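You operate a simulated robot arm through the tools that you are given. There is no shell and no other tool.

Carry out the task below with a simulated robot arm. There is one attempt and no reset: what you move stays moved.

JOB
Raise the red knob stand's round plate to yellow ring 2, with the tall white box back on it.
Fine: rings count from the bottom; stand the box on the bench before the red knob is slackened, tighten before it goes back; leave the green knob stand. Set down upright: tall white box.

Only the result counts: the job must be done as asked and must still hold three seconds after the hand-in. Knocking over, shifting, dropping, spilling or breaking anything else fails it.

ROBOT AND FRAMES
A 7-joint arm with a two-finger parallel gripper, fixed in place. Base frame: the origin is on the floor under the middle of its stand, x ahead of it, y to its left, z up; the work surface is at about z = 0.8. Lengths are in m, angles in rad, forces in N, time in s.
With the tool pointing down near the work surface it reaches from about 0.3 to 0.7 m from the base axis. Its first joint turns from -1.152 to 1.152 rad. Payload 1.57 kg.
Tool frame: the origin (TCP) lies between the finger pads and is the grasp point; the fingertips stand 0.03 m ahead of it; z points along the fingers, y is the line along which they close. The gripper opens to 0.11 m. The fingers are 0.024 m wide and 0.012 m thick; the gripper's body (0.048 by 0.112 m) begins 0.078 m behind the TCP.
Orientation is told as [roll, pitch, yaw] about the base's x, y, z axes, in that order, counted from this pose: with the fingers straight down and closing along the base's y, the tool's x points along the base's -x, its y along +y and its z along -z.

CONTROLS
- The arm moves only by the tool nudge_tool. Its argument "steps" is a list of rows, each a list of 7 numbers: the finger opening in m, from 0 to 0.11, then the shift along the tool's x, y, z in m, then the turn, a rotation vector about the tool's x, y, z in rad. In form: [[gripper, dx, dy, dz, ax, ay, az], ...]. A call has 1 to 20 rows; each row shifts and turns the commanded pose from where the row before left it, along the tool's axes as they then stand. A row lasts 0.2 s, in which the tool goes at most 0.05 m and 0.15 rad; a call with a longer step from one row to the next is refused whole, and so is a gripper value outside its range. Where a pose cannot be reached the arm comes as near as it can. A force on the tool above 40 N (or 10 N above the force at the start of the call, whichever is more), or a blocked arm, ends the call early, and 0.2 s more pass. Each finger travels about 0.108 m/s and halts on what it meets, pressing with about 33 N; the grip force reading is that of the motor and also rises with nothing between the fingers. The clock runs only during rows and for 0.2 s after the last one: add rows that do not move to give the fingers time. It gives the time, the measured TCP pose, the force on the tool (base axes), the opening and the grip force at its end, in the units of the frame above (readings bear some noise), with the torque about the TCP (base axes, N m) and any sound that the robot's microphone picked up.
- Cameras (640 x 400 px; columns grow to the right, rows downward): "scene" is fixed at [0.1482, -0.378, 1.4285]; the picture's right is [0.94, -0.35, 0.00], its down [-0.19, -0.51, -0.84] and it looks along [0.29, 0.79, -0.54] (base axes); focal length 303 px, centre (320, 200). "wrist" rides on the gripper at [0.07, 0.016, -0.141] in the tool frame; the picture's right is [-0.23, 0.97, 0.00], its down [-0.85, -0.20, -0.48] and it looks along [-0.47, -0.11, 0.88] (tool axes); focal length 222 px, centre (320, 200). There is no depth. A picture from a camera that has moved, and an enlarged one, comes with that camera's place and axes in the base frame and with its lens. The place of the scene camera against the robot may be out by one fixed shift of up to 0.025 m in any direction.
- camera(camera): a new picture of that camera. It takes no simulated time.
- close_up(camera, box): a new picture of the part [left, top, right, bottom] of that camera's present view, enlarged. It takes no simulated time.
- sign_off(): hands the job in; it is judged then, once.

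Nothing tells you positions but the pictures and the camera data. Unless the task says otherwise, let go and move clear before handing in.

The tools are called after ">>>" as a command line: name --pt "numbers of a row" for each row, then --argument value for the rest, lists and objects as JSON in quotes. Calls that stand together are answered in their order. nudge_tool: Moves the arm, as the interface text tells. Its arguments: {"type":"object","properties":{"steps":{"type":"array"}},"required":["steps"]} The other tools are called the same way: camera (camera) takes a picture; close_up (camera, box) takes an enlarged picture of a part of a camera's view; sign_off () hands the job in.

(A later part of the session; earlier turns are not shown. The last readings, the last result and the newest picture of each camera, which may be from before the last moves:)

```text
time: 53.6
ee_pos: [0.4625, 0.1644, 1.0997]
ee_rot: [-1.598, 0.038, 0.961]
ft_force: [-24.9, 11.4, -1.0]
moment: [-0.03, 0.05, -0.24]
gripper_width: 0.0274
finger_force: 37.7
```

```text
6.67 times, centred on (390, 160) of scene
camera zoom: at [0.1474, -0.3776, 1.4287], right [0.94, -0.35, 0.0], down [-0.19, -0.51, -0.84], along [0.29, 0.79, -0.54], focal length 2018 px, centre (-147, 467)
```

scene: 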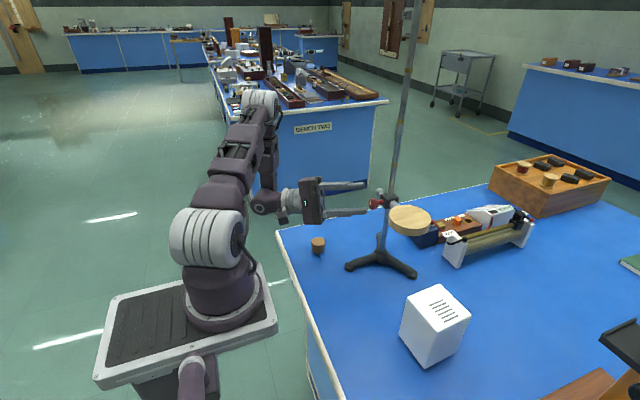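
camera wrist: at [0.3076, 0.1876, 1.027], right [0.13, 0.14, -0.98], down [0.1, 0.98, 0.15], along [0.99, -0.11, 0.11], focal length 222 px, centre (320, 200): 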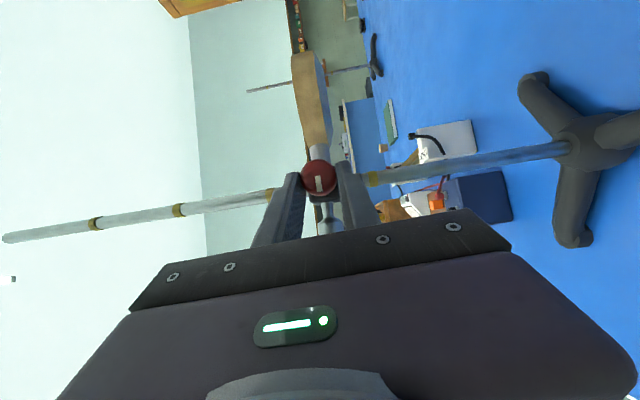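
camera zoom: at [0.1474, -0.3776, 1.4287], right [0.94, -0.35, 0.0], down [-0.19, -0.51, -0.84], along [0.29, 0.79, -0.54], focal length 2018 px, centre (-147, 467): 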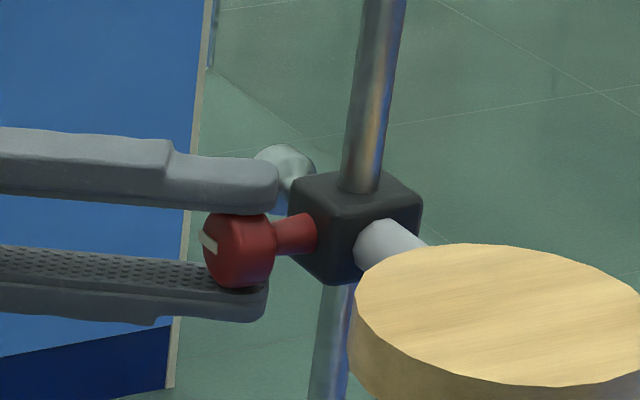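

The clamp centre sits at about 1.098–1.100, midway between ring 1 (0.9985) and ring 3 (1.1975), so it's on ring 2. I'll relieve the axial load and tighten by turning clockwise, in stages.

>>> nudge_tool --pt "0.01 0.0003 0 -0.0008 0 0 0" --pt "0.01 0 0 0 0 0 0"

>>> nudge_tool --pt "0.01 0.0001 -0.0016 0.0001 -0.0814 0 0.1139" --pt "0.01 0.0001 -0.0016 0.0001 -0.0814 0 0.1139" --pt "0.01 0 0 0 0 0 0"

```text
time: 54.2
ee_pos: [0.4624, 0.1629, 1.0998]
ee_rot: [-1.597, 0.039, 0.962]
ft_force: [-10.2, 9.4, -1.2]
moment: [0.05, 0.04, 0.13]
gripper_width: 0.0275
finger_force: 38.3
```

```text
time: 55.0
ee_pos: [0.4628, 0.1637, 1.1034]
ee_rot: [-1.431, -0.189, 0.945]
ft_force: [-8.9, 4.1, 1.7]
moment: [0.0, 0.01, -0.02]
gripper_width: 0.0276
finger_force: 38.2
```

>>> nudge_tool --pt "0.01 0.0001 -0.0016 0.0001 -0.0814 0 0.1139" --pt "0.01 0.0001 -0.0016 0.0001 -0.0814 0 0.1139" --pt "0.01 0 0 0 0 0 0"

>>> close_up --camera "scene" --box '[360, 110, 430, 210]'

>>> close_up --camera "wrist" --box '[180, 110, 460, 240]'

```text
time: 55.8
ee_pos: [0.4622, 0.162, 1.1074]
ee_rot: [-1.254, -0.413, 0.895]
ft_force: [-1.6, -0.9, -2.6]
moment: [0.02, -0.06, 0.36]
gripper_width: 0.0277
finger_force: 37.5
```

```text
4.00 times, centred on (395, 160) of scene
camera zoom: at [0.1482, -0.378, 1.4285], right [0.94, -0.35, 0.0], down [-0.19, -0.51, -0.84], along [0.29, 0.79, -0.54], focal length 1210 px, centre (20, 360)
```

zoom: 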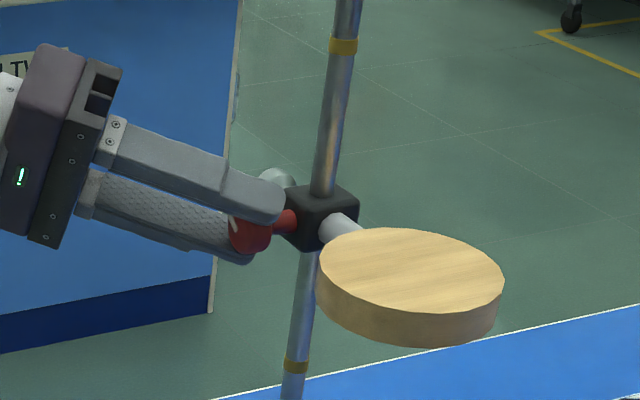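

```text
2.29 times, centred on (320, 175) of wrist
camera zoom: at [0.3078, 0.1916, 1.1035], right [0.12, 0.64, -0.76], down [0.1, 0.75, 0.65], along [0.99, -0.16, 0.03], focal length 508 px, centre (320, 257)
```

zoom: 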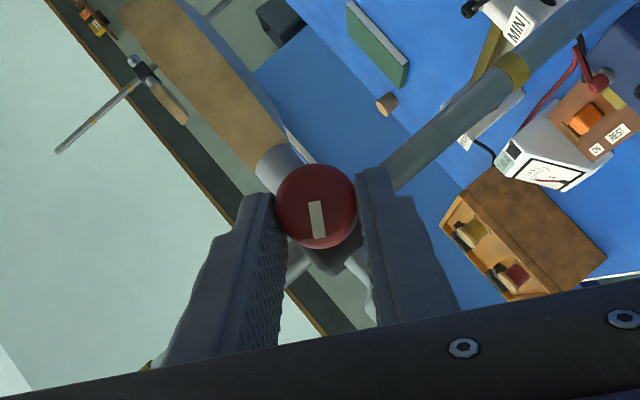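

The plate height is unchanged in the scene view. I'll go on tightening.

>>> nudge_tool --pt "0.01 0.0001 -0.0016 0.0001 -0.0814 0 0.1139" --pt "0.01 0.0001 -0.0016 0.0001 -0.0814 0 0.1139" --pt "0.01 0 0 0 0 0 0"

>>> close_up --camera "scene" --box '[360, 110, 430, 210]'

```text
time: 56.6
ee_pos: [0.4629, 0.1594, 1.1088]
ee_rot: [-1.036, -0.619, 0.784]
ft_force: [3.9, -6.6, 4.1]
moment: [-0.1, -0.1, -0.12]
gripper_width: 0.0276
finger_force: 37.7
```

```text
4.00 times, centred on (395, 160) of scene
camera zoom: at [0.1482, -0.3782, 1.4284], right [0.94, -0.35, 0.0], down [-0.19, -0.51, -0.84], along [0.29, 0.79, -0.54], focal length 1210 px, centre (20, 360)
```

zoom: 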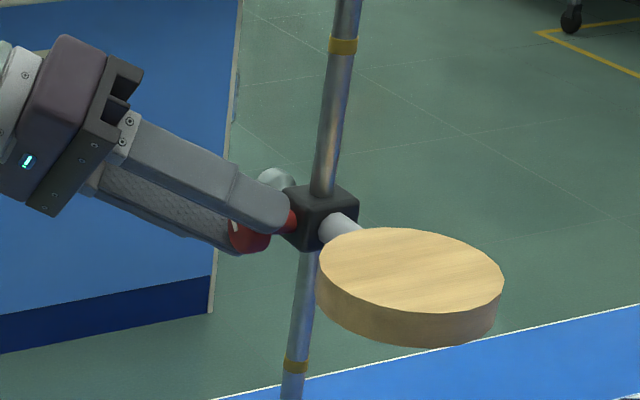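

>>> nudge_tool --pt "0.01 0.0001 -0.0016 0.0001 -0.0814 0 0.1139" --pt "0.01 0.0001 -0.0016 0.0001 -0.0814 0 0.1139" --pt "0.01 0 0 0 0 0 0"

>>> close_up --camera "scene" --box '[360, 110, 430, 210]'

>>> close_up --camera "wrist" --box '[180, 110, 460, 240]'

```text
time: 57.4
ee_pos: [0.4624, 0.1574, 1.1119]
ee_rot: [-0.751, -0.798, 0.598]
ft_force: [1.2, -13.4, 11.4]
moment: [-0.25, -0.71, -0.11]
gripper_width: 0.0276
finger_force: 37.6
```

```text
4.00 times, centred on (395, 160) of scene
camera zoom: at [0.148, -0.3785, 1.4284], right [0.94, -0.35, 0.0], down [-0.19, -0.51, -0.84], along [0.29, 0.79, -0.54], focal length 1210 px, centre (20, 360)
```

zoom: 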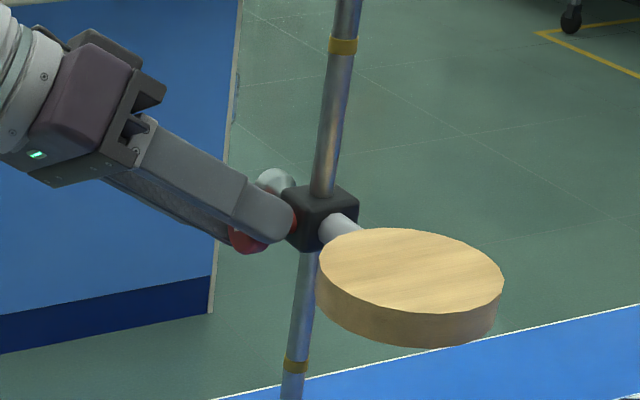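

```text
2.29 times, centred on (320, 175) of wrist
camera zoom: at [0.3079, 0.1828, 1.1245], right [0.13, 0.95, -0.3], down [0.1, 0.29, 0.95], along [0.99, -0.15, -0.06], focal length 508 px, centre (320, 257)
```

zoom: 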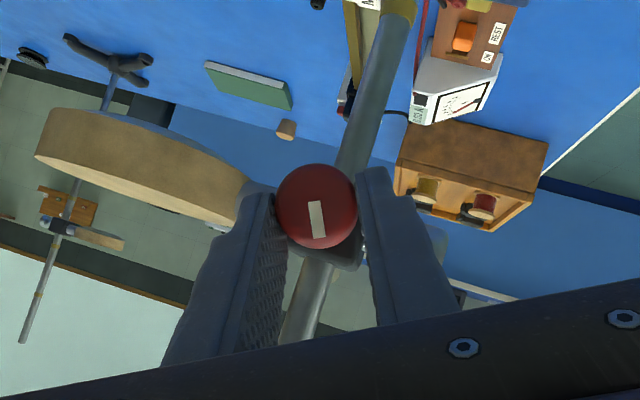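

The torque is rising (0.25 N m against tightening) and the plate holds its height. I'll relieve the side load and go on turning.

>>> nudge_tool --pt "0.01 0 -0.0012 0 0 0 0" --pt "0.01 0.0001 -0.0016 0.0001 -0.0814 0 0.1139" --pt "0.01 0.0001 -0.0016 0.0001 -0.0814 0 0.1139" --pt "0.01 0 0 0 0 0 0"

>>> close_up --camera "wrist" --box '[180, 110, 460, 240]'

```text
time: 58.4
ee_pos: [0.4622, 0.1528, 1.1125]
ee_rot: [-0.362, -0.918, 0.3]
ft_force: [1.9, -12.4, 8.2]
moment: [-0.17, -0.86, -0.1]
gripper_width: 0.0275
finger_force: 38.1
```

```text
2.29 times, centred on (320, 175) of wrist
camera zoom: at [0.3079, 0.1739, 1.1326], right [0.12, 0.99, -0.03], down [0.11, 0.02, 0.99], along [0.99, -0.13, -0.1], focal length 508 px, centre (320, 257)
```

zoom: 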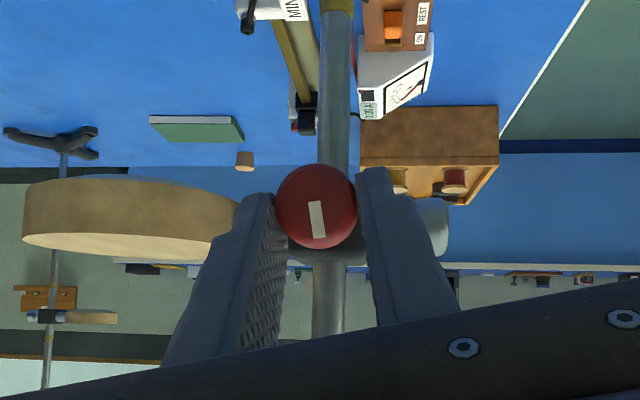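

>>> nudge_tool --pt "0.01 0 -0.0008 0 0 0 0" --pt "0.01 0.0001 -0.0013 0.0001 -0.064 0 0.0895" --pt "0.01 0.0001 -0.0013 0.0001 -0.064 0 0.0895" --pt "0.01 0 0 0 0 0 0"

>>> close_up --camera "wrist" --box '[180, 110, 460, 240]'

>>> close_up --camera "scene" --box '[360, 110, 430, 210]'

```text
time: 59.4
ee_pos: [0.4629, 0.1496, 1.1117]
ee_rot: [0.008, -0.949, 0.003]
ft_force: [0.3, -12.4, 4.1]
moment: [-0.4, -0.66, -0.21]
gripper_width: 0.0275
finger_force: 38.0
```

```text
2.29 times, centred on (320, 175) of wrist
camera zoom: at [0.3079, 0.1654, 1.1365], right [0.12, 0.97, 0.19], down [0.11, -0.2, 0.97], along [0.99, -0.1, -0.13], focal length 508 px, centre (320, 257)
```

zoom: 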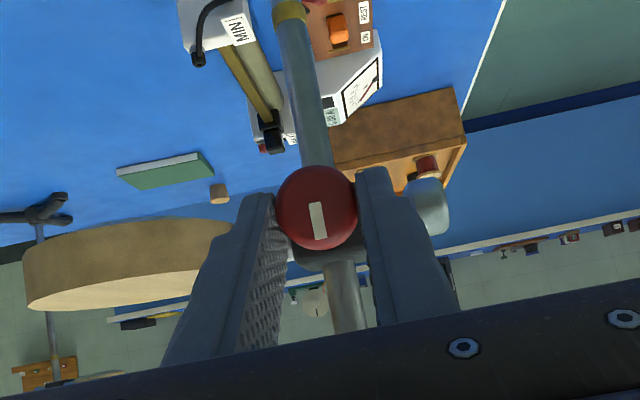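

```text
4.00 times, centred on (395, 160) of scene
camera zoom: at [0.1481, -0.3784, 1.4284], right [0.94, -0.35, 0.0], down [-0.19, -0.51, -0.84], along [0.29, 0.79, -0.54], focal length 1210 px, centre (20, 360)
```

zoom: 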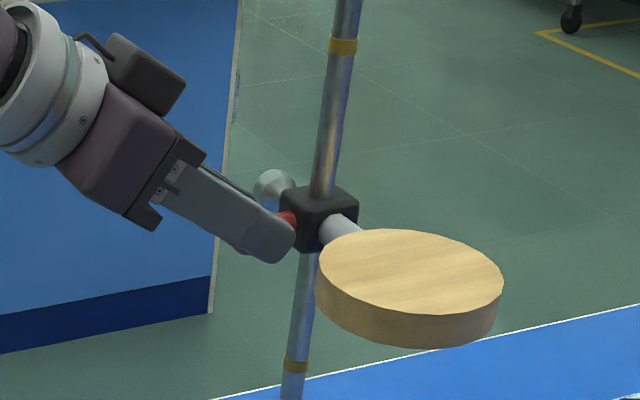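

The knob is back at its original tight angle and resists with 0.4 N m. I'll turn a little further to make it firm.

>>> nudge_tool --pt "0.01 0 -0.001 0 0 0 0" --pt "0.01 0 -0.001 0 -0.0465 0 0.0651" --pt "0.01 0 0 0 0 0 0"

>>> close_up --camera "wrist" --box '[180, 110, 460, 240]'

```text
time: 60.2
ee_pos: [0.4628, 0.1482, 1.1115]
ee_rot: [0.143, -0.945, -0.104]
ft_force: [1.7, -4.1, -0.7]
moment: [-0.21, -0.11, 0.07]
gripper_width: 0.027
finger_force: 37.7
```

```text
2.29 times, centred on (320, 175) of wrist
camera zoom: at [0.3078, 0.1618, 1.1379], right [0.12, 0.96, 0.27], down [0.11, -0.28, 0.95], along [0.99, -0.09, -0.14], focal length 508 px, centre (320, 257)
```

zoom: 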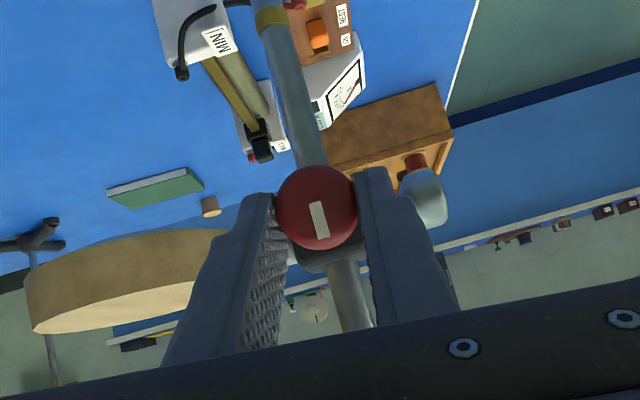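

>>> nudge_tool --pt "0.01 0.0012 0 0.0009 0 0 0" --pt "0.01 0 0 0 0 0 0"

>>> close_up --camera "wrist" --box '[270, 140, 370, 220]'

```text
time: 60.8
ee_pos: [0.4635, 0.1473, 1.1121]
ee_rot: [0.145, -0.946, -0.107]
ft_force: [-13.9, -3.5, 19.6]
moment: [0.05, -0.78, -0.07]
gripper_width: 0.0277
finger_force: 38.2
```

```text
5.00 times, centred on (320, 180) of wrist
camera zoom: at [0.3077, 0.1618, 1.1368], right [0.12, 0.96, 0.27], down [0.11, -0.28, 0.95], along [0.99, -0.09, -0.14], focal length 1111 px, centre (320, 300)
```

zoom: 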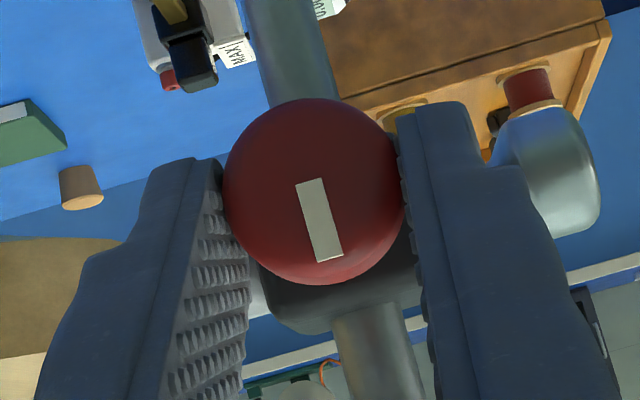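

With 1.5 mm of downward command the clamp pushes back 20 N, so it's tight (the mark also shows a slight slip at the stop). I'll undo that push, then open the fingers and check the plate stays.

>>> nudge_tool --pt "0.01 -0.0012 0 -0.0009 0 0 0" --pt "0.01 0 0 0 0 0 0"

>>> nudge_tool --pt "0.03 0 0 0 0 0 0" --pt "0.04 0 0 0 0 0 0" --pt "0.05 0 0 0 0 0 0"

>>> close_up --camera "scene" --box '[360, 110, 430, 210]'

>>> close_up --camera "wrist" --box '[180, 110, 460, 240]'

```text
time: 61.4
ee_pos: [0.4623, 0.1477, 1.1112]
ee_rot: [0.14, -0.94, -0.103]
ft_force: [1.4, 4.6, -7.0]
moment: [0.02, 0.23, 0.2]
gripper_width: 0.0276
finger_force: 37.9
```

```text
time: 62.2
ee_pos: [0.4631, 0.1489, 1.1131]
ee_rot: [0.141, -0.943, -0.105]
ft_force: [-0.2, 0.0, -0.1]
moment: [-0.01, 0.01, 0.03]
gripper_width: 0.0502
finger_force: 0.0
```

```text
4.00 times, centred on (395, 160) of scene
camera zoom: at [0.1482, -0.378, 1.4285], right [0.94, -0.35, 0.0], down [-0.19, -0.51, -0.84], along [0.29, 0.79, -0.54], focal length 1210 px, centre (20, 360)
```

zoom: 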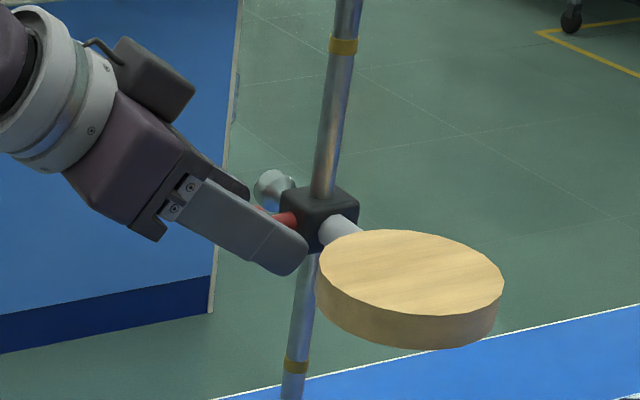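

```text
2.29 times, centred on (320, 175) of wrist
camera zoom: at [0.3084, 0.1615, 1.1384], right [0.12, 0.96, 0.26], down [0.11, -0.28, 0.95], along [0.99, -0.09, -0.14], focal length 508 px, centre (320, 257)
```

zoom: 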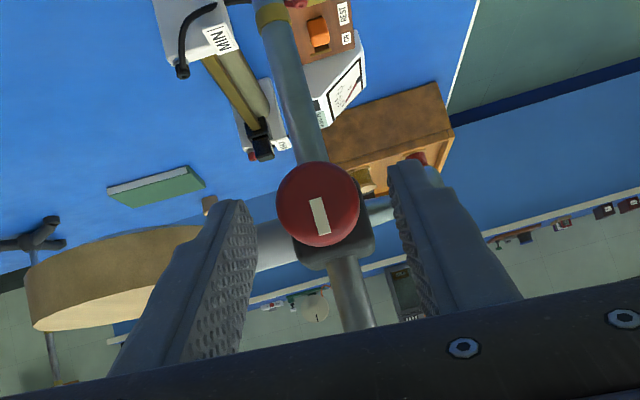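

The plate stays up with the knob released. I'll withdraw backward along the tool and check the clamp height against the rings.

>>> nudge_tool --pt "0.05 0 0 -0.02 0 0 0" --pt "0.05 0 0 -0.025 0 0 0" --pt "0.05 0 0 -0.025 0 0 0" --pt "0.05 0 0 0 0 0 0"

>>> camera --camera "wrist"

>>> close_up --camera "scene" --box '[370, 60, 430, 210]'

>>> close_up --camera "scene" --box '[365, 140, 425, 200]'

```text
time: 63.2
ee_pos: [0.405, 0.1443, 1.1542]
ee_rot: [0.142, -0.944, -0.104]
ft_force: [-0.4, 0.0, 0.5]
moment: [0.0, 0.02, 0.04]
gripper_width: 0.05
finger_force: 0.1
```

```text
taken
camera wrist: at [0.2506, 0.1574, 1.1795], right [0.12, 0.96, 0.26], down [0.11, -0.28, 0.95], along [0.99, -0.09, -0.14], focal length 222 px, centre (320, 200)
```

wrist: 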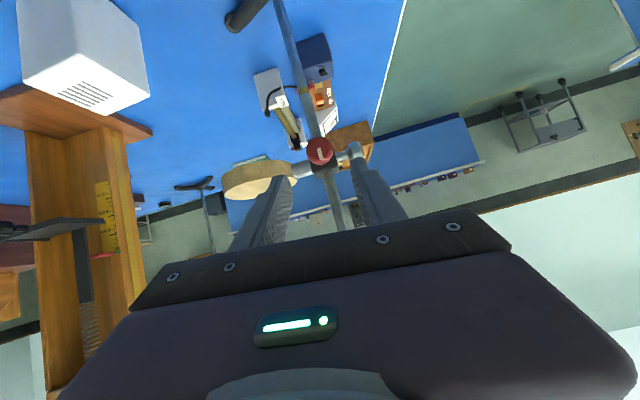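

```text
2.67 times, centred on (400, 135) of scene
camera zoom: at [0.1481, -0.378, 1.4285], right [0.94, -0.35, 0.0], down [-0.19, -0.51, -0.84], along [0.29, 0.79, -0.54], focal length 807 px, centre (107, 373)
```

zoom: 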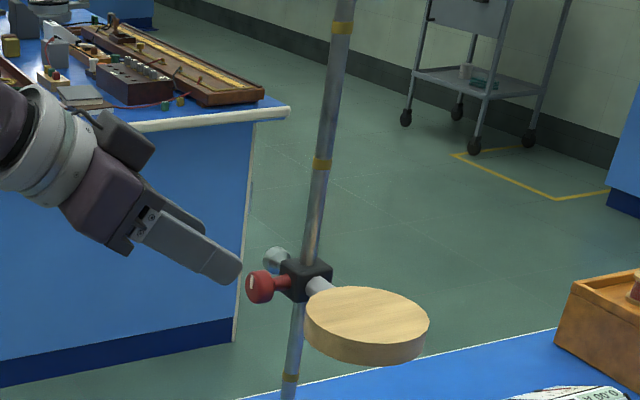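

```text
6.67 times, centred on (395, 170) of scene
camera zoom: at [0.1481, -0.378, 1.4285], right [0.94, -0.35, 0.0], down [-0.19, -0.51, -0.84], along [0.29, 0.79, -0.54], focal length 2018 px, centre (-180, 400)
```

zoom: 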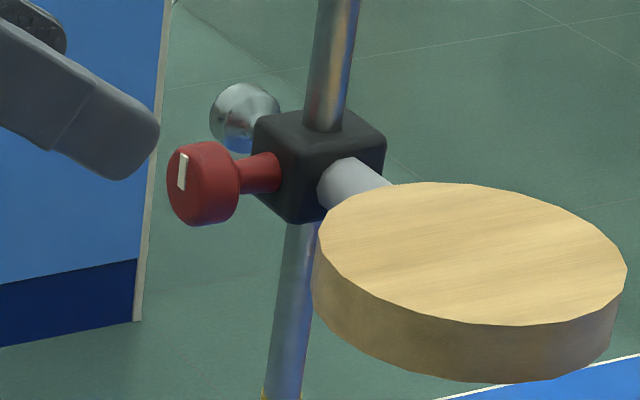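

The clamp centre lines up with ring 2's place on the rod within about half a millimetre, and it holds. Now I level the tool, and go above the box on the bench.

>>> nudge_tool --pt "0.05 0 0 0 0.0465 0 -0.0651" --pt "0.06 0 0 0 0 0.135 0" --pt "0.08 0 0 0 0 0.135 0" --pt "0.11 0 0 0 0 0.135 0" --pt "0.11 0 0 0 0 0.135 0" --pt "0.11 0 0 0 0 0.135 0" --pt "0.11 0 0 0 0 0.135 0" --pt "0.11 0 0 0 0 0.138 0" --pt "0.11 0 0 0 0 0 0"

>>> camera --camera "scene"

```text
time: 65.2
ee_pos: [0.3191, 0.065, 1.1598]
ee_rot: [-0.022, -0.133, 0.007]
ft_force: [-0.4, 0.1, 0.0]
moment: [-0.05, -0.01, -0.04]
gripper_width: 0.1101
finger_force: 0.1
out of reach, approached as far as the arm can: row 5, 6, 7, 8
```

```text
taken
```

scene: 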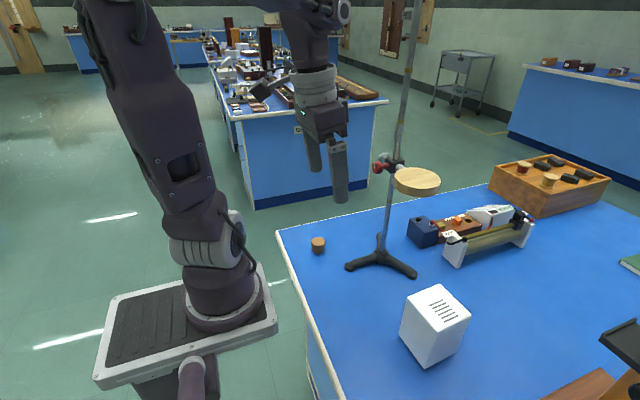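

The arm drifted back while levelling but is clear of everything. I'll finish levelling from here in small steps.

>>> nudge_tool --pt "0.11 0 0 0 0 0.07 0" --pt "0.11 -0.02 0 0 0 0.063 0" --pt "0.11 -0.02 0 -0.01 0.02 0 0" --pt "0.11 0 0 0 0 0 0"

```text
time: 66.2
ee_pos: [0.3075, 0.0094, 1.1668]
ee_rot: [-0.033, 0.016, 0.006]
ft_force: [-0.2, -0.6, -0.2]
moment: [-0.01, -0.01, -0.01]
gripper_width: 0.1101
finger_force: 0.1
out of reach, approached as far as the arm can: row 1, 2, 3
```

>>> camera --camera "scene"

>>> camera --camera "wrist"

```text
taken
```

scene: 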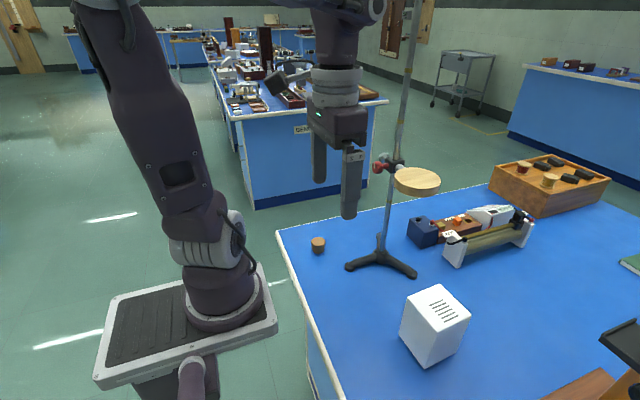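

```text
taken
camera wrist: at [0.2409, 0.0313, 1.3077], right [0.22, 0.97, -0.03], down [0.86, -0.18, 0.47], along [0.45, -0.13, -0.88], focal length 222 px, centre (320, 200)
```

wrist: 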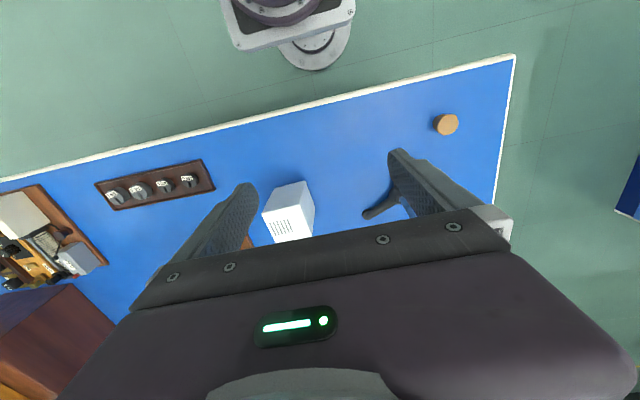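

The arm is clear but in an awkward folded posture. I'll move up and forward to loosen it.

>>> nudge_tool --pt "0.11 -0.01 0 -0.02 0 0 0" --pt "0.11 -0.015 0 -0.02 0 0 0" --pt "0.11 -0.02 0 -0.02 0 0 0" --pt "0.11 -0.02 0 -0.02 0 0 0" --pt "0.11 0 0 0 0 0 0"

```text
time: 67.4
ee_pos: [0.3226, -0.0226, 1.2383]
ee_rot: [-0.031, 0.015, 0.003]
ft_force: [-0.8, -0.2, 0.4]
moment: [-0.01, 0.01, -0.02]
gripper_width: 0.11
finger_force: 0.1
out of reach, approached as far as the arm can: row 1, 2, 3, 4
```

>>> nudge_tool --pt "0.11 0 0 0 0 0 -0.1" --pt "0.11 0 0 0 0 0 -0.1" --pt "0.11 0 0 0 0 0 -0.1" --pt "0.11 0 0 0 0 0 0"

>>> camera --camera "scene"

```text
time: 68.4
ee_pos: [0.2672, 0.0054, 1.2288]
ee_rot: [-0.024, 0.023, 0.304]
ft_force: [0.0, -0.5, -0.4]
moment: [-0.01, -0.01, 0.01]
gripper_width: 0.1099
finger_force: 0.1
out of reach, approached as far as the arm can: row 1, 2, 3
```

```text
taken
```

scene: 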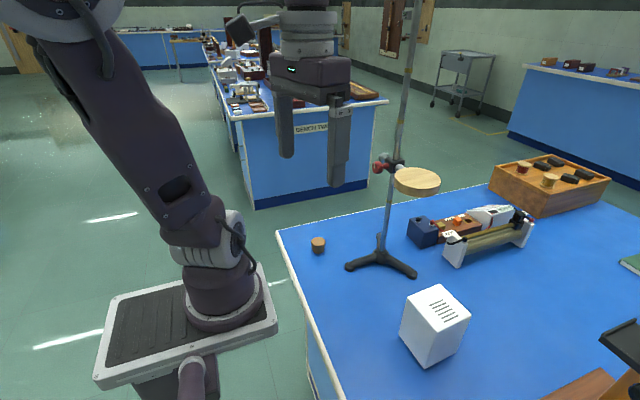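

The wrist seems stuck at a bend limit (forearm and tool in one line, bent the wrong way since the knob turn). I'll unwind it by leaning the tool sideways here, well away from everything, then moving forward and straightening.

>>> nudge_tool --pt "0.11 0 0 0 0.12 0 0" --pt "0.11 0 0 0 0.12 0 0" --pt "0.11 0 0 0 0.12 0 0" --pt "0.11 0 0 0 0.12 0 0" --pt "0.11 0 0 0 0 0 0"

>>> camera --camera "scene"

```text
time: 69.6
ee_pos: [0.2679, 0.0057, 1.2291]
ee_rot: [-0.505, 0.027, 0.306]
ft_force: [0.0, -0.3, -0.7]
moment: [0.01, -0.03, 0.02]
gripper_width: 0.1101
finger_force: 0.1
```

```text
taken
```

scene: 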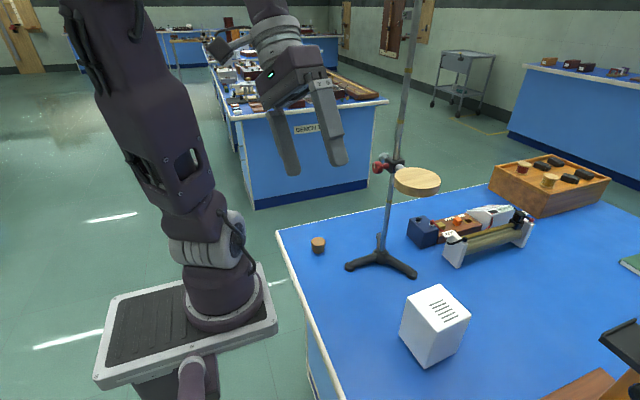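

That works freely. Now forward while leaned.

>>> nudge_tool --pt "0.11 -0.0256 -0.0166 0.0084 0 0 0" --pt "0.11 -0.0256 -0.0166 0.0084 0 0 0" --pt "0.11 -0.0256 -0.0166 0.0084 0 0 0" --pt "0.11 -0.0256 -0.0166 0.0084 0 0 0" --pt "0.11 0 0 0 0 0 0"

>>> camera --camera "scene"

```text
time: 70.8
ee_pos: [0.3468, -0.0225, 1.2247]
ee_rot: [-0.504, 0.024, 0.303]
ft_force: [0.6, 0.4, -0.2]
moment: [0.02, 0.03, -0.01]
gripper_width: 0.1098
finger_force: 0.1
out of reach, approached as far as the arm can: row 3, 4
```

```text
taken
```

scene: 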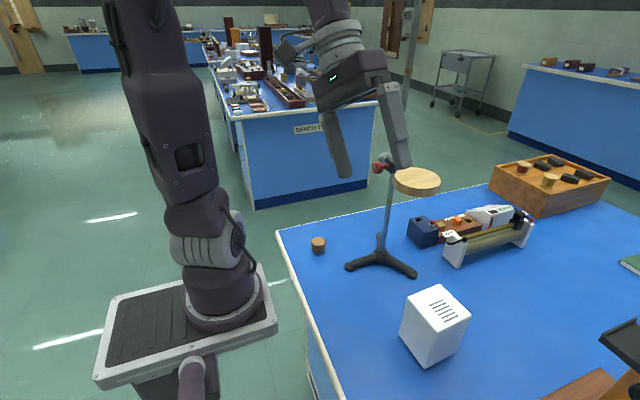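

It stops again near x = 0.347. A positive yaw made it worse, so I'll yaw the other way and try going forward again.

>>> nudge_tool --pt "0.11 0 0 0 0 0 0.12" --pt "0.11 0 0 0 0 0 0.12" --pt "0.11 0 0 0 0 0 0.12" --pt "0.11 0 0 0 0 0 0.12" --pt "0.11 0 0 0 0 0 0"

```text
time: 72.0
ee_pos: [0.3459, -0.0232, 1.2233]
ee_rot: [-0.464, -0.199, -0.122]
ft_force: [0.4, -0.1, 1.1]
moment: [-0.01, 0.0, 0.01]
gripper_width: 0.1098
finger_force: 0.2
```

>>> nudge_tool --pt "0.11 -0.0292 0.0059 0.0036 0 0 0" --pt "0.11 -0.0292 0.0059 0.0036 0 0 0" --pt "0.11 0 0 0 0 0 0"

>>> camera --camera "scene"

```text
time: 72.8
ee_pos: [0.4067, -0.0225, 1.2246]
ee_rot: [-0.464, -0.202, -0.122]
ft_force: [0.3, 0.1, -0.2]
moment: [0.0, 0.03, -0.01]
gripper_width: 0.1101
finger_force: 0.0
```

```text
taken
```

scene: 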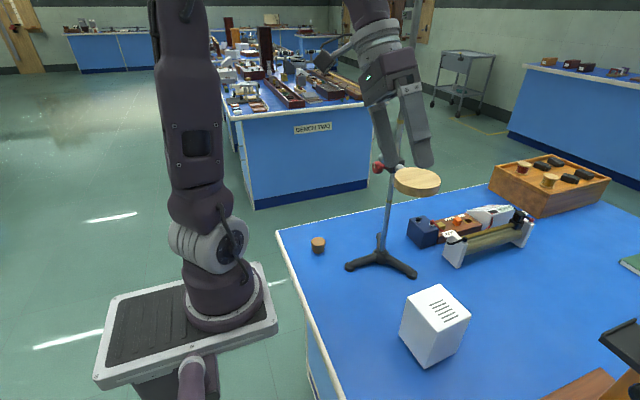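

Forward motion is free with that yaw. I'll now straighten the lean and see whether the arm still follows.

>>> nudge_tool --pt "0.11 0 0 0 -0.11 0.05 0" --pt "0.11 0 0 0 -0.11 0.05 0" --pt "0.11 0 0 0 -0.11 0.05 0" --pt "0.11 0 0 0 -0.11 0.05 0" --pt "0.11 0 0 0 0 0 0"

>>> camera --camera "scene"

```text
time: 74.0
ee_pos: [0.41, -0.0196, 1.2128]
ee_rot: [-0.231, -0.055, -0.156]
ft_force: [0.0, -0.3, -0.4]
moment: [0.0, 0.0, -0.03]
gripper_width: 0.1101
finger_force: 0.1
out of reach, approached as far as the arm can: row 2, 3, 4
```

```text
taken
```

scene: 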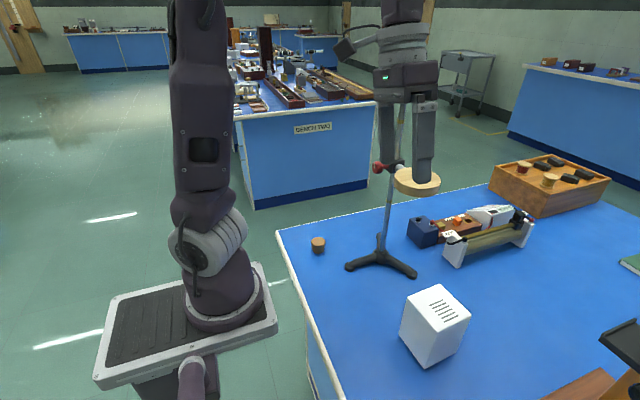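

>>> nudge_tool --pt "0.11 0 0 0 0 0 0.12" --pt "0.11 0 0 0 0 0 0.12" --pt "0.11 0 0 0 0 0 0.12" --pt "0.11 0 0 0 0 0 0.12" --pt "0.11 0 0 0 -0.1 0 0" --pt "0.11 0 0 0 -0.1 0 0" --pt "0.11 0 0 0 0 0 0"

```text
time: 75.6
ee_pos: [0.4376, -0.0116, 1.2123]
ee_rot: [0.016, -0.155, -0.627]
ft_force: [0.5, -0.3, -0.2]
moment: [-0.04, -0.02, 0.0]
gripper_width: 0.1101
finger_force: 0.0
out of reach, approached as far as the arm can: row 5, 6
```

Straightening near the in-line posture sticks. I'll go around it: lean more to the side, then tip the fingers back toward the base so the wrist clearly bends the normal way, then unlean.

>>> nudge_tool --pt "0.11 0 0 0 0.096 -0.0702 -0.0161" --pt "0.11 0 0 0 0.096 -0.0702 -0.0161" --pt "0.11 0 0 0 0.096 -0.0702 -0.0161" --pt "0.11 0 0 0 0.096 -0.0702 -0.0161" --pt "0.11 0 0 0 0.096 -0.0702 -0.0161" --pt "0.11 0 0 0 0 0 0"

>>> nudge_tool --pt "0.11 0 0 0 0.047 0.0814 -0.0746" --pt "0.11 0 0 0 0.047 0.0814 -0.0746" --pt "0.11 0 0 0 0.047 0.0814 -0.0746" --pt "0.11 0 0 0 0.047 0.0814 -0.0746" --pt "0.11 0 0 0 0 0 0"

>>> camera --camera "scene"

```text
time: 77.0
ee_pos: [0.4384, -0.0121, 1.2131]
ee_rot: [-0.522, -0.475, -0.458]
ft_force: [-0.1, -0.5, 0.0]
moment: [-0.02, -0.02, 0.01]
gripper_width: 0.11
finger_force: 0.1
```

```text
time: 78.2
ee_pos: [0.4337, -0.0109, 1.2142]
ee_rot: [-0.728, -0.038, -0.397]
ft_force: [0.2, -0.4, 0.2]
moment: [0.0, 0.01, 0.02]
gripper_width: 0.11
finger_force: 0.1
```

```text
taken
```

scene: 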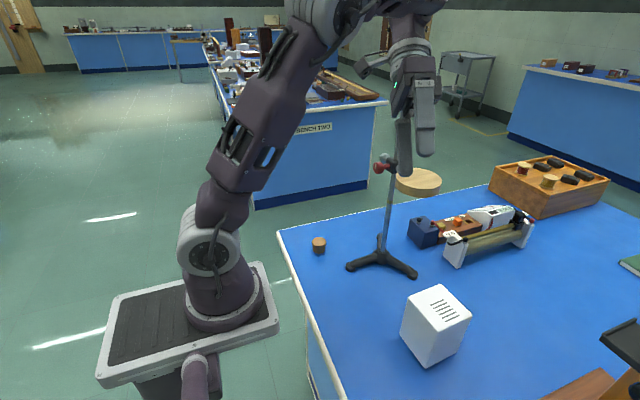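

The arm has come over to a normal posture (elbow forward, wrist bent downward). I'll now unlean.

>>> nudge_tool --pt "0.11 0 0 0 -0.107 0.0362 -0.0268" --pt "0.11 0 0 0 -0.107 0.0362 -0.0268" --pt "0.11 0 0 0 -0.107 0.0362 -0.0268" --pt "0.11 0 0 0 -0.107 0.0362 -0.0268" --pt "0.11 0 0 0 -0.107 0.0362 -0.0268" --pt "0.11 0 0 0 -0.107 0.0362 -0.0268" --pt "0.11 0 0 0 0 0 0"

>>> camera --camera "scene"

```text
time: 79.8
ee_pos: [0.4389, -0.0114, 1.2115]
ee_rot: [-0.071, 0.221, -0.339]
ft_force: [-0.4, 0.0, -1.3]
moment: [-0.05, 0.01, 0.0]
gripper_width: 0.1099
finger_force: 0.1
```

```text
taken
```

scene: 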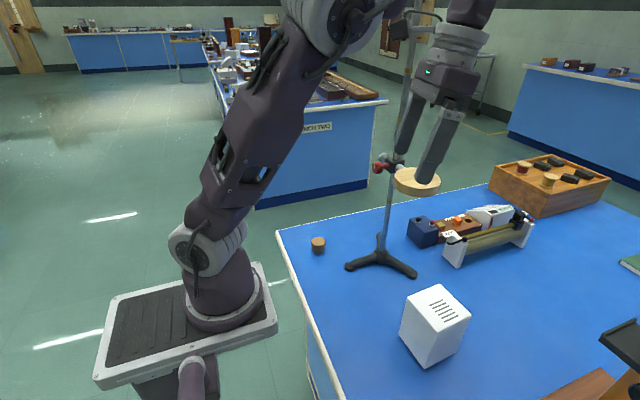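

All reachable now. I'll level the tool and yaw toward 1.64.

>>> nudge_tool --pt "0.11 0 0 0 -0.071 0 0" --pt "0.11 0 0 0 0 -0.11 0" --pt "0.11 0 0 0 0 -0.111 0" --pt "0.11 0 0 0 0 0 0"

>>> nudge_tool --pt "0.11 0 0 0 0 0 -0.1414" --pt "0.11 0 0 0 0 0 -0.1414" --pt "0.11 0 0 0 0 0 -0.1414" --pt "0.11 0 0 0 0 0 -0.1414" --pt "0.11 0 0 0 0 0 -0.1414" --pt "0.11 0 0 0 0 0 -0.1414" --pt "0.11 0 0 0 0 0 -0.1414" --pt "0.11 0 0 0 0 0 0"

```text
time: 80.8
ee_pos: [0.4382, -0.0115, 1.2119]
ee_rot: [-0.002, 0.001, -0.34]
ft_force: [-0.1, -0.2, -0.4]
moment: [0.01, 0.04, 0.02]
gripper_width: 0.1102
finger_force: 0.1
```

```text
time: 82.6
ee_pos: [0.4379, -0.0127, 1.2116]
ee_rot: [-0.001, 0.003, 0.649]
ft_force: [0.0, -0.3, 0.3]
moment: [0.04, -0.02, 0.01]
gripper_width: 0.1099
finger_force: 0.1
```

Good. I'll finish the yaw.

>>> nudge_tool --pt "0.11 0 0 0 0 0 -0.1414" --pt "0.11 0 0 0 0 0 -0.1414" --pt "0.11 0 0 0 0 0 -0.1414" --pt "0.11 0 0 0 0 0 -0.1414" --pt "0.11 0 0 0 0 0 -0.1414" --pt "0.11 0 0 0 0 0 -0.1414" --pt "0.11 0 0 0 0 0 -0.1414" --pt "0.11 0 0 0 0 0 0"

>>> camera --camera "scene"

>>> camera --camera "wrist"

```text
time: 84.4
ee_pos: [0.3237, 0.0713, 1.1328]
ee_rot: [0.0, 0.003, 1.64]
ft_force: [0.3, -0.8, 0.9]
moment: [0.01, 0.0, 0.01]
gripper_width: 0.11
finger_force: 0.1
out of reach, approached as far as the arm can: row 1, 2, 3, 4, 5, 6, 7
```

```text
taken
```

scene: 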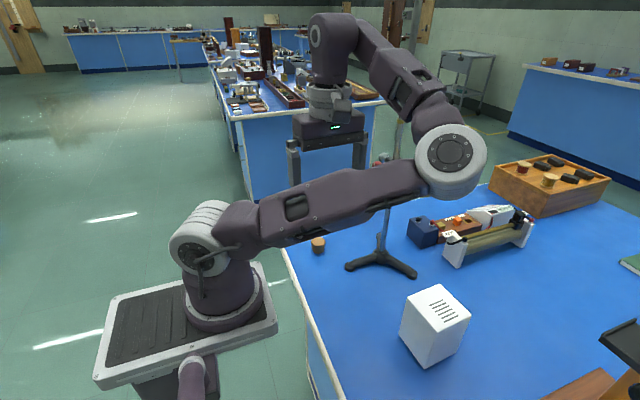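

```text
taken
camera wrist: at [0.3133, 0.0015, 1.2729], right [-0.99, 0.16, 0.0], down [0.14, 0.87, 0.48], along [0.08, 0.47, -0.88], focal length 222 px, centre (320, 200)
```

wrist: 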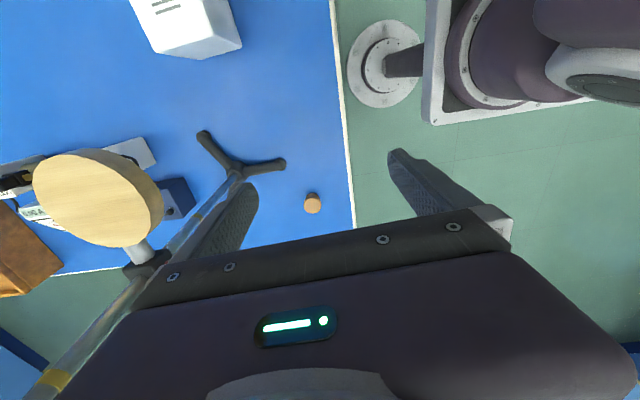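

The yaw limit threw the elbow over to the right, but the hand is clear and the stand still looks untouched. I'll back the yaw off in short calls and plan to grasp with yaw near 0.07 instead. That gives fingers along y, and the room beside the rod is enough.

>>> nudge_tool --pt "0.11 0 0 0 0 0 0.13" --pt "0.11 0 0 0 0 0 0.13" --pt "0.11 0 0 0 0 0 0.13" --pt "0.11 0 0 0 0 0 0.13" --pt "0.11 0 0 0 0 0 0"

>>> camera --camera "scene"

```text
time: 85.6
ee_pos: [0.3233, 0.0705, 1.1325]
ee_rot: [0.0, 0.0, 1.118]
ft_force: [0.9, 0.2, 0.2]
moment: [-0.02, -0.01, 0.02]
gripper_width: 0.1097
finger_force: 0.1
```

```text
taken
```

scene: 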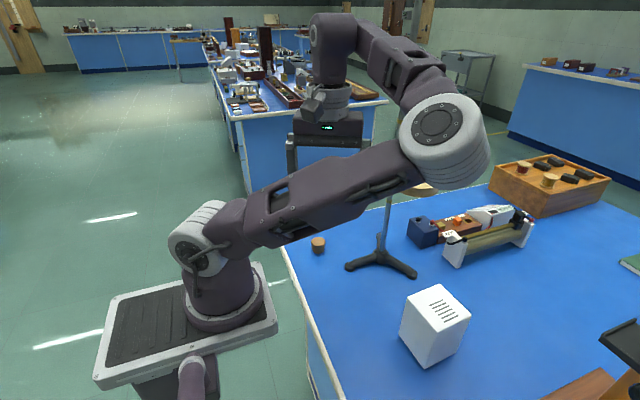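

>>> nudge_tool --pt "0.11 0 0 0 0 0 0.13" --pt "0.11 0 0 0 0 0 0.13" --pt "0.11 0 0 0 0 0 0.13" --pt "0.11 0 0 0 0 0 0.13" --pt "0.11 0 0 0 0 0 0"

>>> camera --camera "scene"

```text
time: 86.8
ee_pos: [0.3229, 0.0705, 1.1332]
ee_rot: [-0.001, 0.003, 0.598]
ft_force: [0.6, -0.2, 0.2]
moment: [0.02, 0.02, -0.03]
gripper_width: 0.1102
finger_force: 0.0
```

```text
taken
```

scene: 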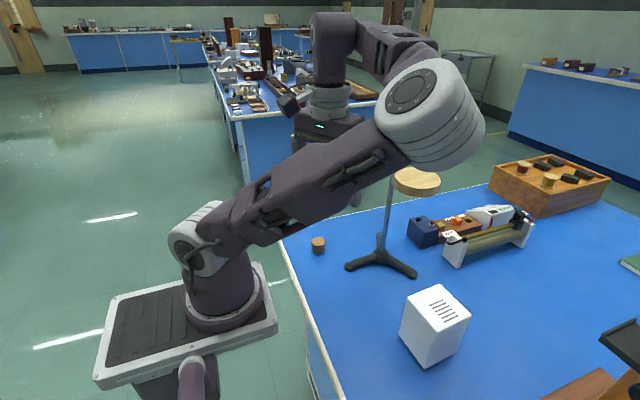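

The elbow rises as the yaw comes back. I'll continue.

>>> nudge_tool --pt "0.11 0 0 0 0 0 0.13" --pt "0.11 0 0 0 0 0 0.13" --pt "0.11 0 0 0 0 0 0.13" --pt "0.11 0 0 0 0 0 0.13" --pt "0.11 0 0 0 0 0 0.13" --pt "0.11 0 0 0 0 0 0"

>>> camera --camera "scene"

```text
time: 88.2
ee_pos: [0.3244, 0.0704, 1.1329]
ee_rot: [-0.002, 0.001, -0.053]
ft_force: [-1.0, -0.4, 0.6]
moment: [-0.01, -0.01, -0.01]
gripper_width: 0.1102
finger_force: 0.0
```

```text
taken
```

scene: 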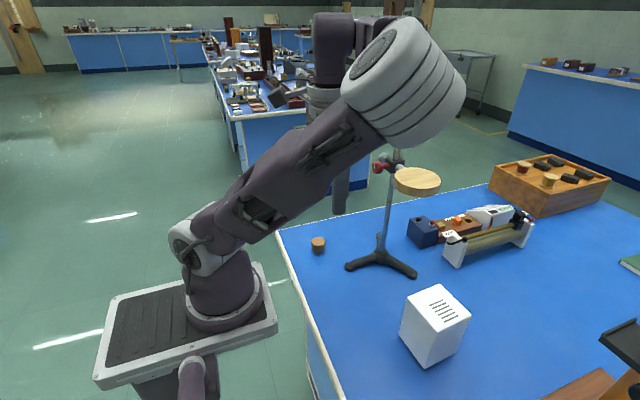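

>>> nudge_tool --pt "0.11 -0.015 -0.015 -0.02 0 0 0" --pt "0.11 -0.015 -0.015 -0.02 0 0 0" --pt "0.11 -0.015 -0.015 -0.02 0 0 0" --pt "0.11 0 0 0 0 0 0"

>>> camera --camera "scene"

```text
time: 89.2
ee_pos: [0.3654, 0.0227, 1.1939]
ee_rot: [-0.003, 0.003, -0.049]
ft_force: [0.1, -0.6, 0.3]
moment: [0.0, -0.03, -0.03]
gripper_width: 0.1101
finger_force: 0.1
```

```text
taken
```

scene: 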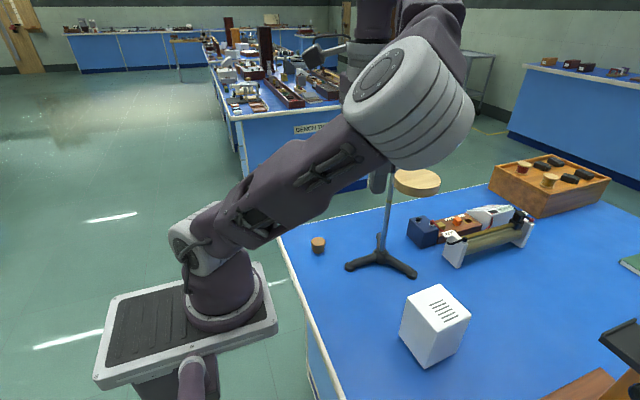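

No limit hit. The elbow sits low on the -y side, away from the stand. I'll go toward the box in short calls, watching the posture.

>>> nudge_tool --pt "0.11 -0.0242 -0.0252 0 0 0 0" --pt "0.11 -0.0242 -0.0252 0 0 0 0" --pt "0.11 -0.0242 -0.0252 0 0 0 0" --pt "0.11 0 0 0 0 0 0"

>>> camera --camera "scene"

>>> camera --camera "wrist"

```text
time: 90.2
ee_pos: [0.4343, -0.0575, 1.1925]
ee_rot: [-0.002, 0.0, -0.051]
ft_force: [-0.1, -0.1, -0.6]
moment: [0.01, 0.04, 0.01]
gripper_width: 0.1099
finger_force: 0.1
```

```text
taken
```

scene: 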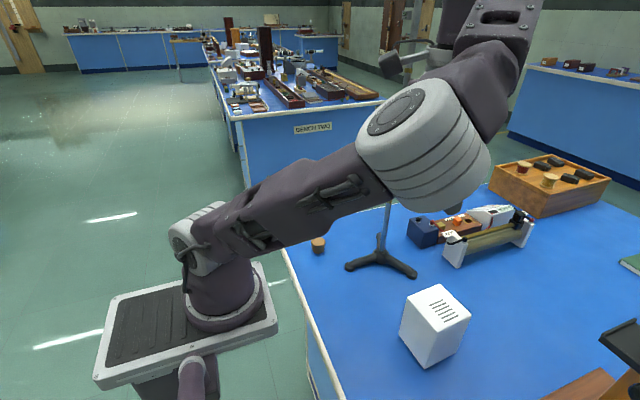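

```text
taken
camera wrist: at [0.3665, -0.0365, 1.3327], right [0.28, 0.96, 0.0], down [0.84, -0.24, 0.48], along [0.46, -0.13, -0.88], focal length 222 px, centre (320, 200)
```

wrist: 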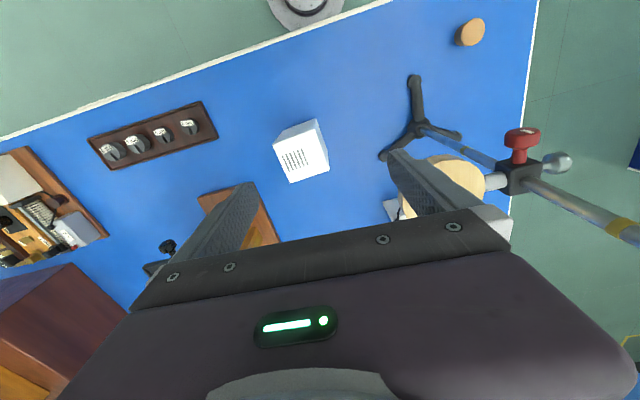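

The elbow would get too low if I descended like this. Turning the yaw negative raises the elbow, and yaw -3.07 (or -4.64) gives an equivalent grasp. I'll rise a bit, then yaw that way while watching.

>>> nudge_tool --pt "0.11 0.015 0 -0.03 0 0 0" --pt "0.11 0.015 0 -0.03 0 0 0" --pt "0.11 0 0 0 0 0 0.14" --pt "0.11 0 0 0 0 0 0.14" --pt "0.11 0 0 0 0 0 0.14" --pt "0.11 0 0 0 0 0 0.14" --pt "0.11 0 0 0 0 0 0.14" --pt "0.11 0 0 0 0 0 0"

>>> camera --camera "scene"

```text
time: 92.0
ee_pos: [0.4059, -0.053, 1.2529]
ee_rot: [-0.002, 0.001, -0.752]
ft_force: [1.0, 0.2, 1.2]
moment: [-0.02, 0.0, 0.05]
gripper_width: 0.1101
finger_force: 0.1
```

```text
taken
```

scene: 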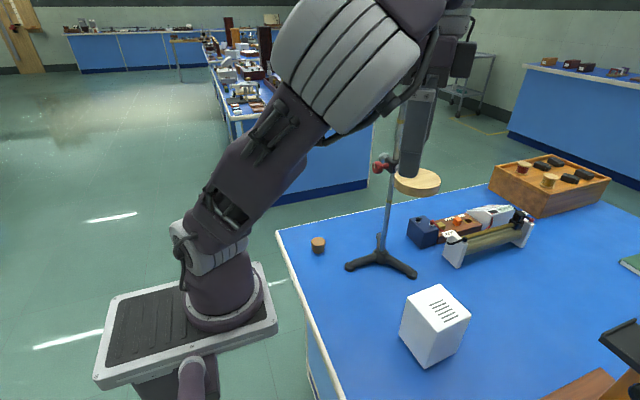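

The elbow is rising. I'll continue.

>>> nudge_tool --pt "0.11 0 0 0 0 0 0.14" --pt "0.11 0 0 0 0 0 0.14" --pt "0.11 0 0 0 0 0 0.14" --pt "0.11 0 0 0 0 0 0.14" --pt "0.11 0 0 0 0 0 0.14" --pt "0.11 0 0 0 0 0 0"

>>> camera --camera "scene"

```text
time: 93.4
ee_pos: [0.4051, -0.0541, 1.2536]
ee_rot: [-0.002, -0.001, -1.452]
ft_force: [0.0, -0.7, -0.6]
moment: [-0.01, -0.03, -0.02]
gripper_width: 0.1101
finger_force: 0.0
```

```text
taken
```

scene: 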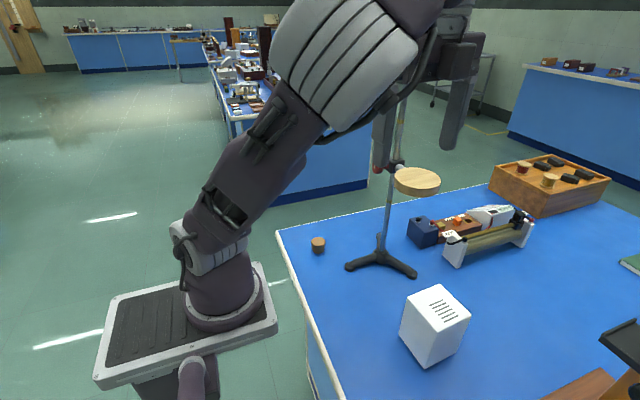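

Posture is much better now. I'll yaw on toward -3.07 (fingers closing along y, camera on the far side).

>>> nudge_tool --pt "0.11 0 0 0 0 0 0.135" --pt "0.11 0 0 0 0 0 0.135" --pt "0.11 0 0 0 0 0 0.135" --pt "0.11 0 0 0 0 0 0.135" --pt "0.11 0 0 0 0 0 0.135" --pt "0.11 0 0 0 0 0 0.135" --pt "0.11 0 0 0 0 0 0"

>>> camera --camera "scene"

```text
time: 95.0
ee_pos: [0.4061, -0.0548, 1.2536]
ee_rot: [-0.001, -0.002, -2.262]
ft_force: [-0.6, 0.4, 0.4]
moment: [0.03, -0.02, 0.02]
gripper_width: 0.11
finger_force: 0.1
```

```text
taken
```

scene: 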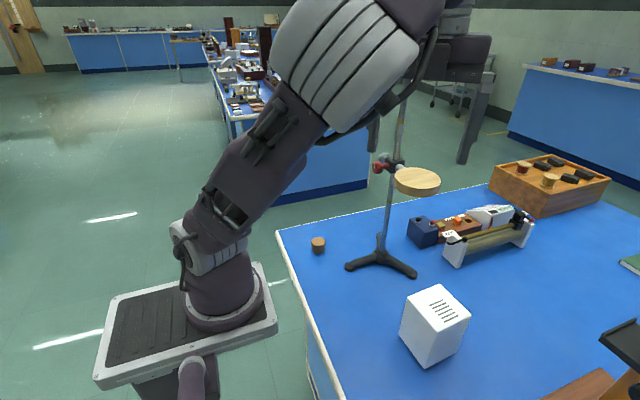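

>>> nudge_tool --pt "0.11 0 0 0 0 0 0.135" --pt "0.11 0 0 0 0 0 0.135" --pt "0.11 0 0 0 0 0 0.135" --pt "0.11 0 0 0 0 0 0.135" --pt "0.11 0 0 0 0 0 0.135" --pt "0.11 0 0 0 0 0 0.135" --pt "0.11 0 0 0 0 0 0"

>>> camera --camera "wrist"

```text
time: 96.6
ee_pos: [0.4056, -0.0543, 1.253]
ee_rot: [0.002, -0.001, -3.072]
ft_force: [0.4, -0.2, -0.3]
moment: [-0.01, 0.04, -0.02]
gripper_width: 0.1099
finger_force: 0.1
```

```text
taken
camera wrist: at [0.4768, -0.0643, 1.393], right [-0.16, -0.99, 0.0], down [-0.87, 0.14, 0.48], along [-0.47, 0.07, -0.88], focal length 222 px, centre (320, 200)
```

wrist: 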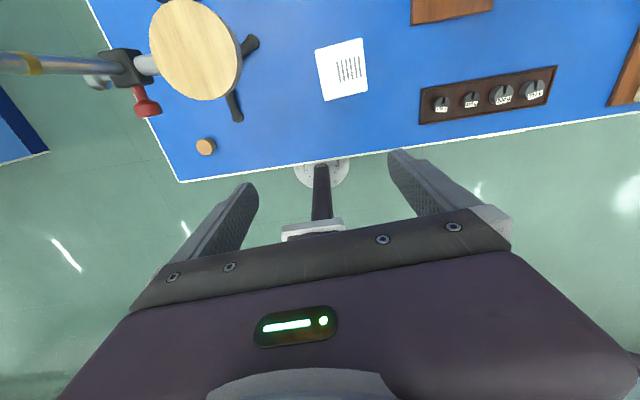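

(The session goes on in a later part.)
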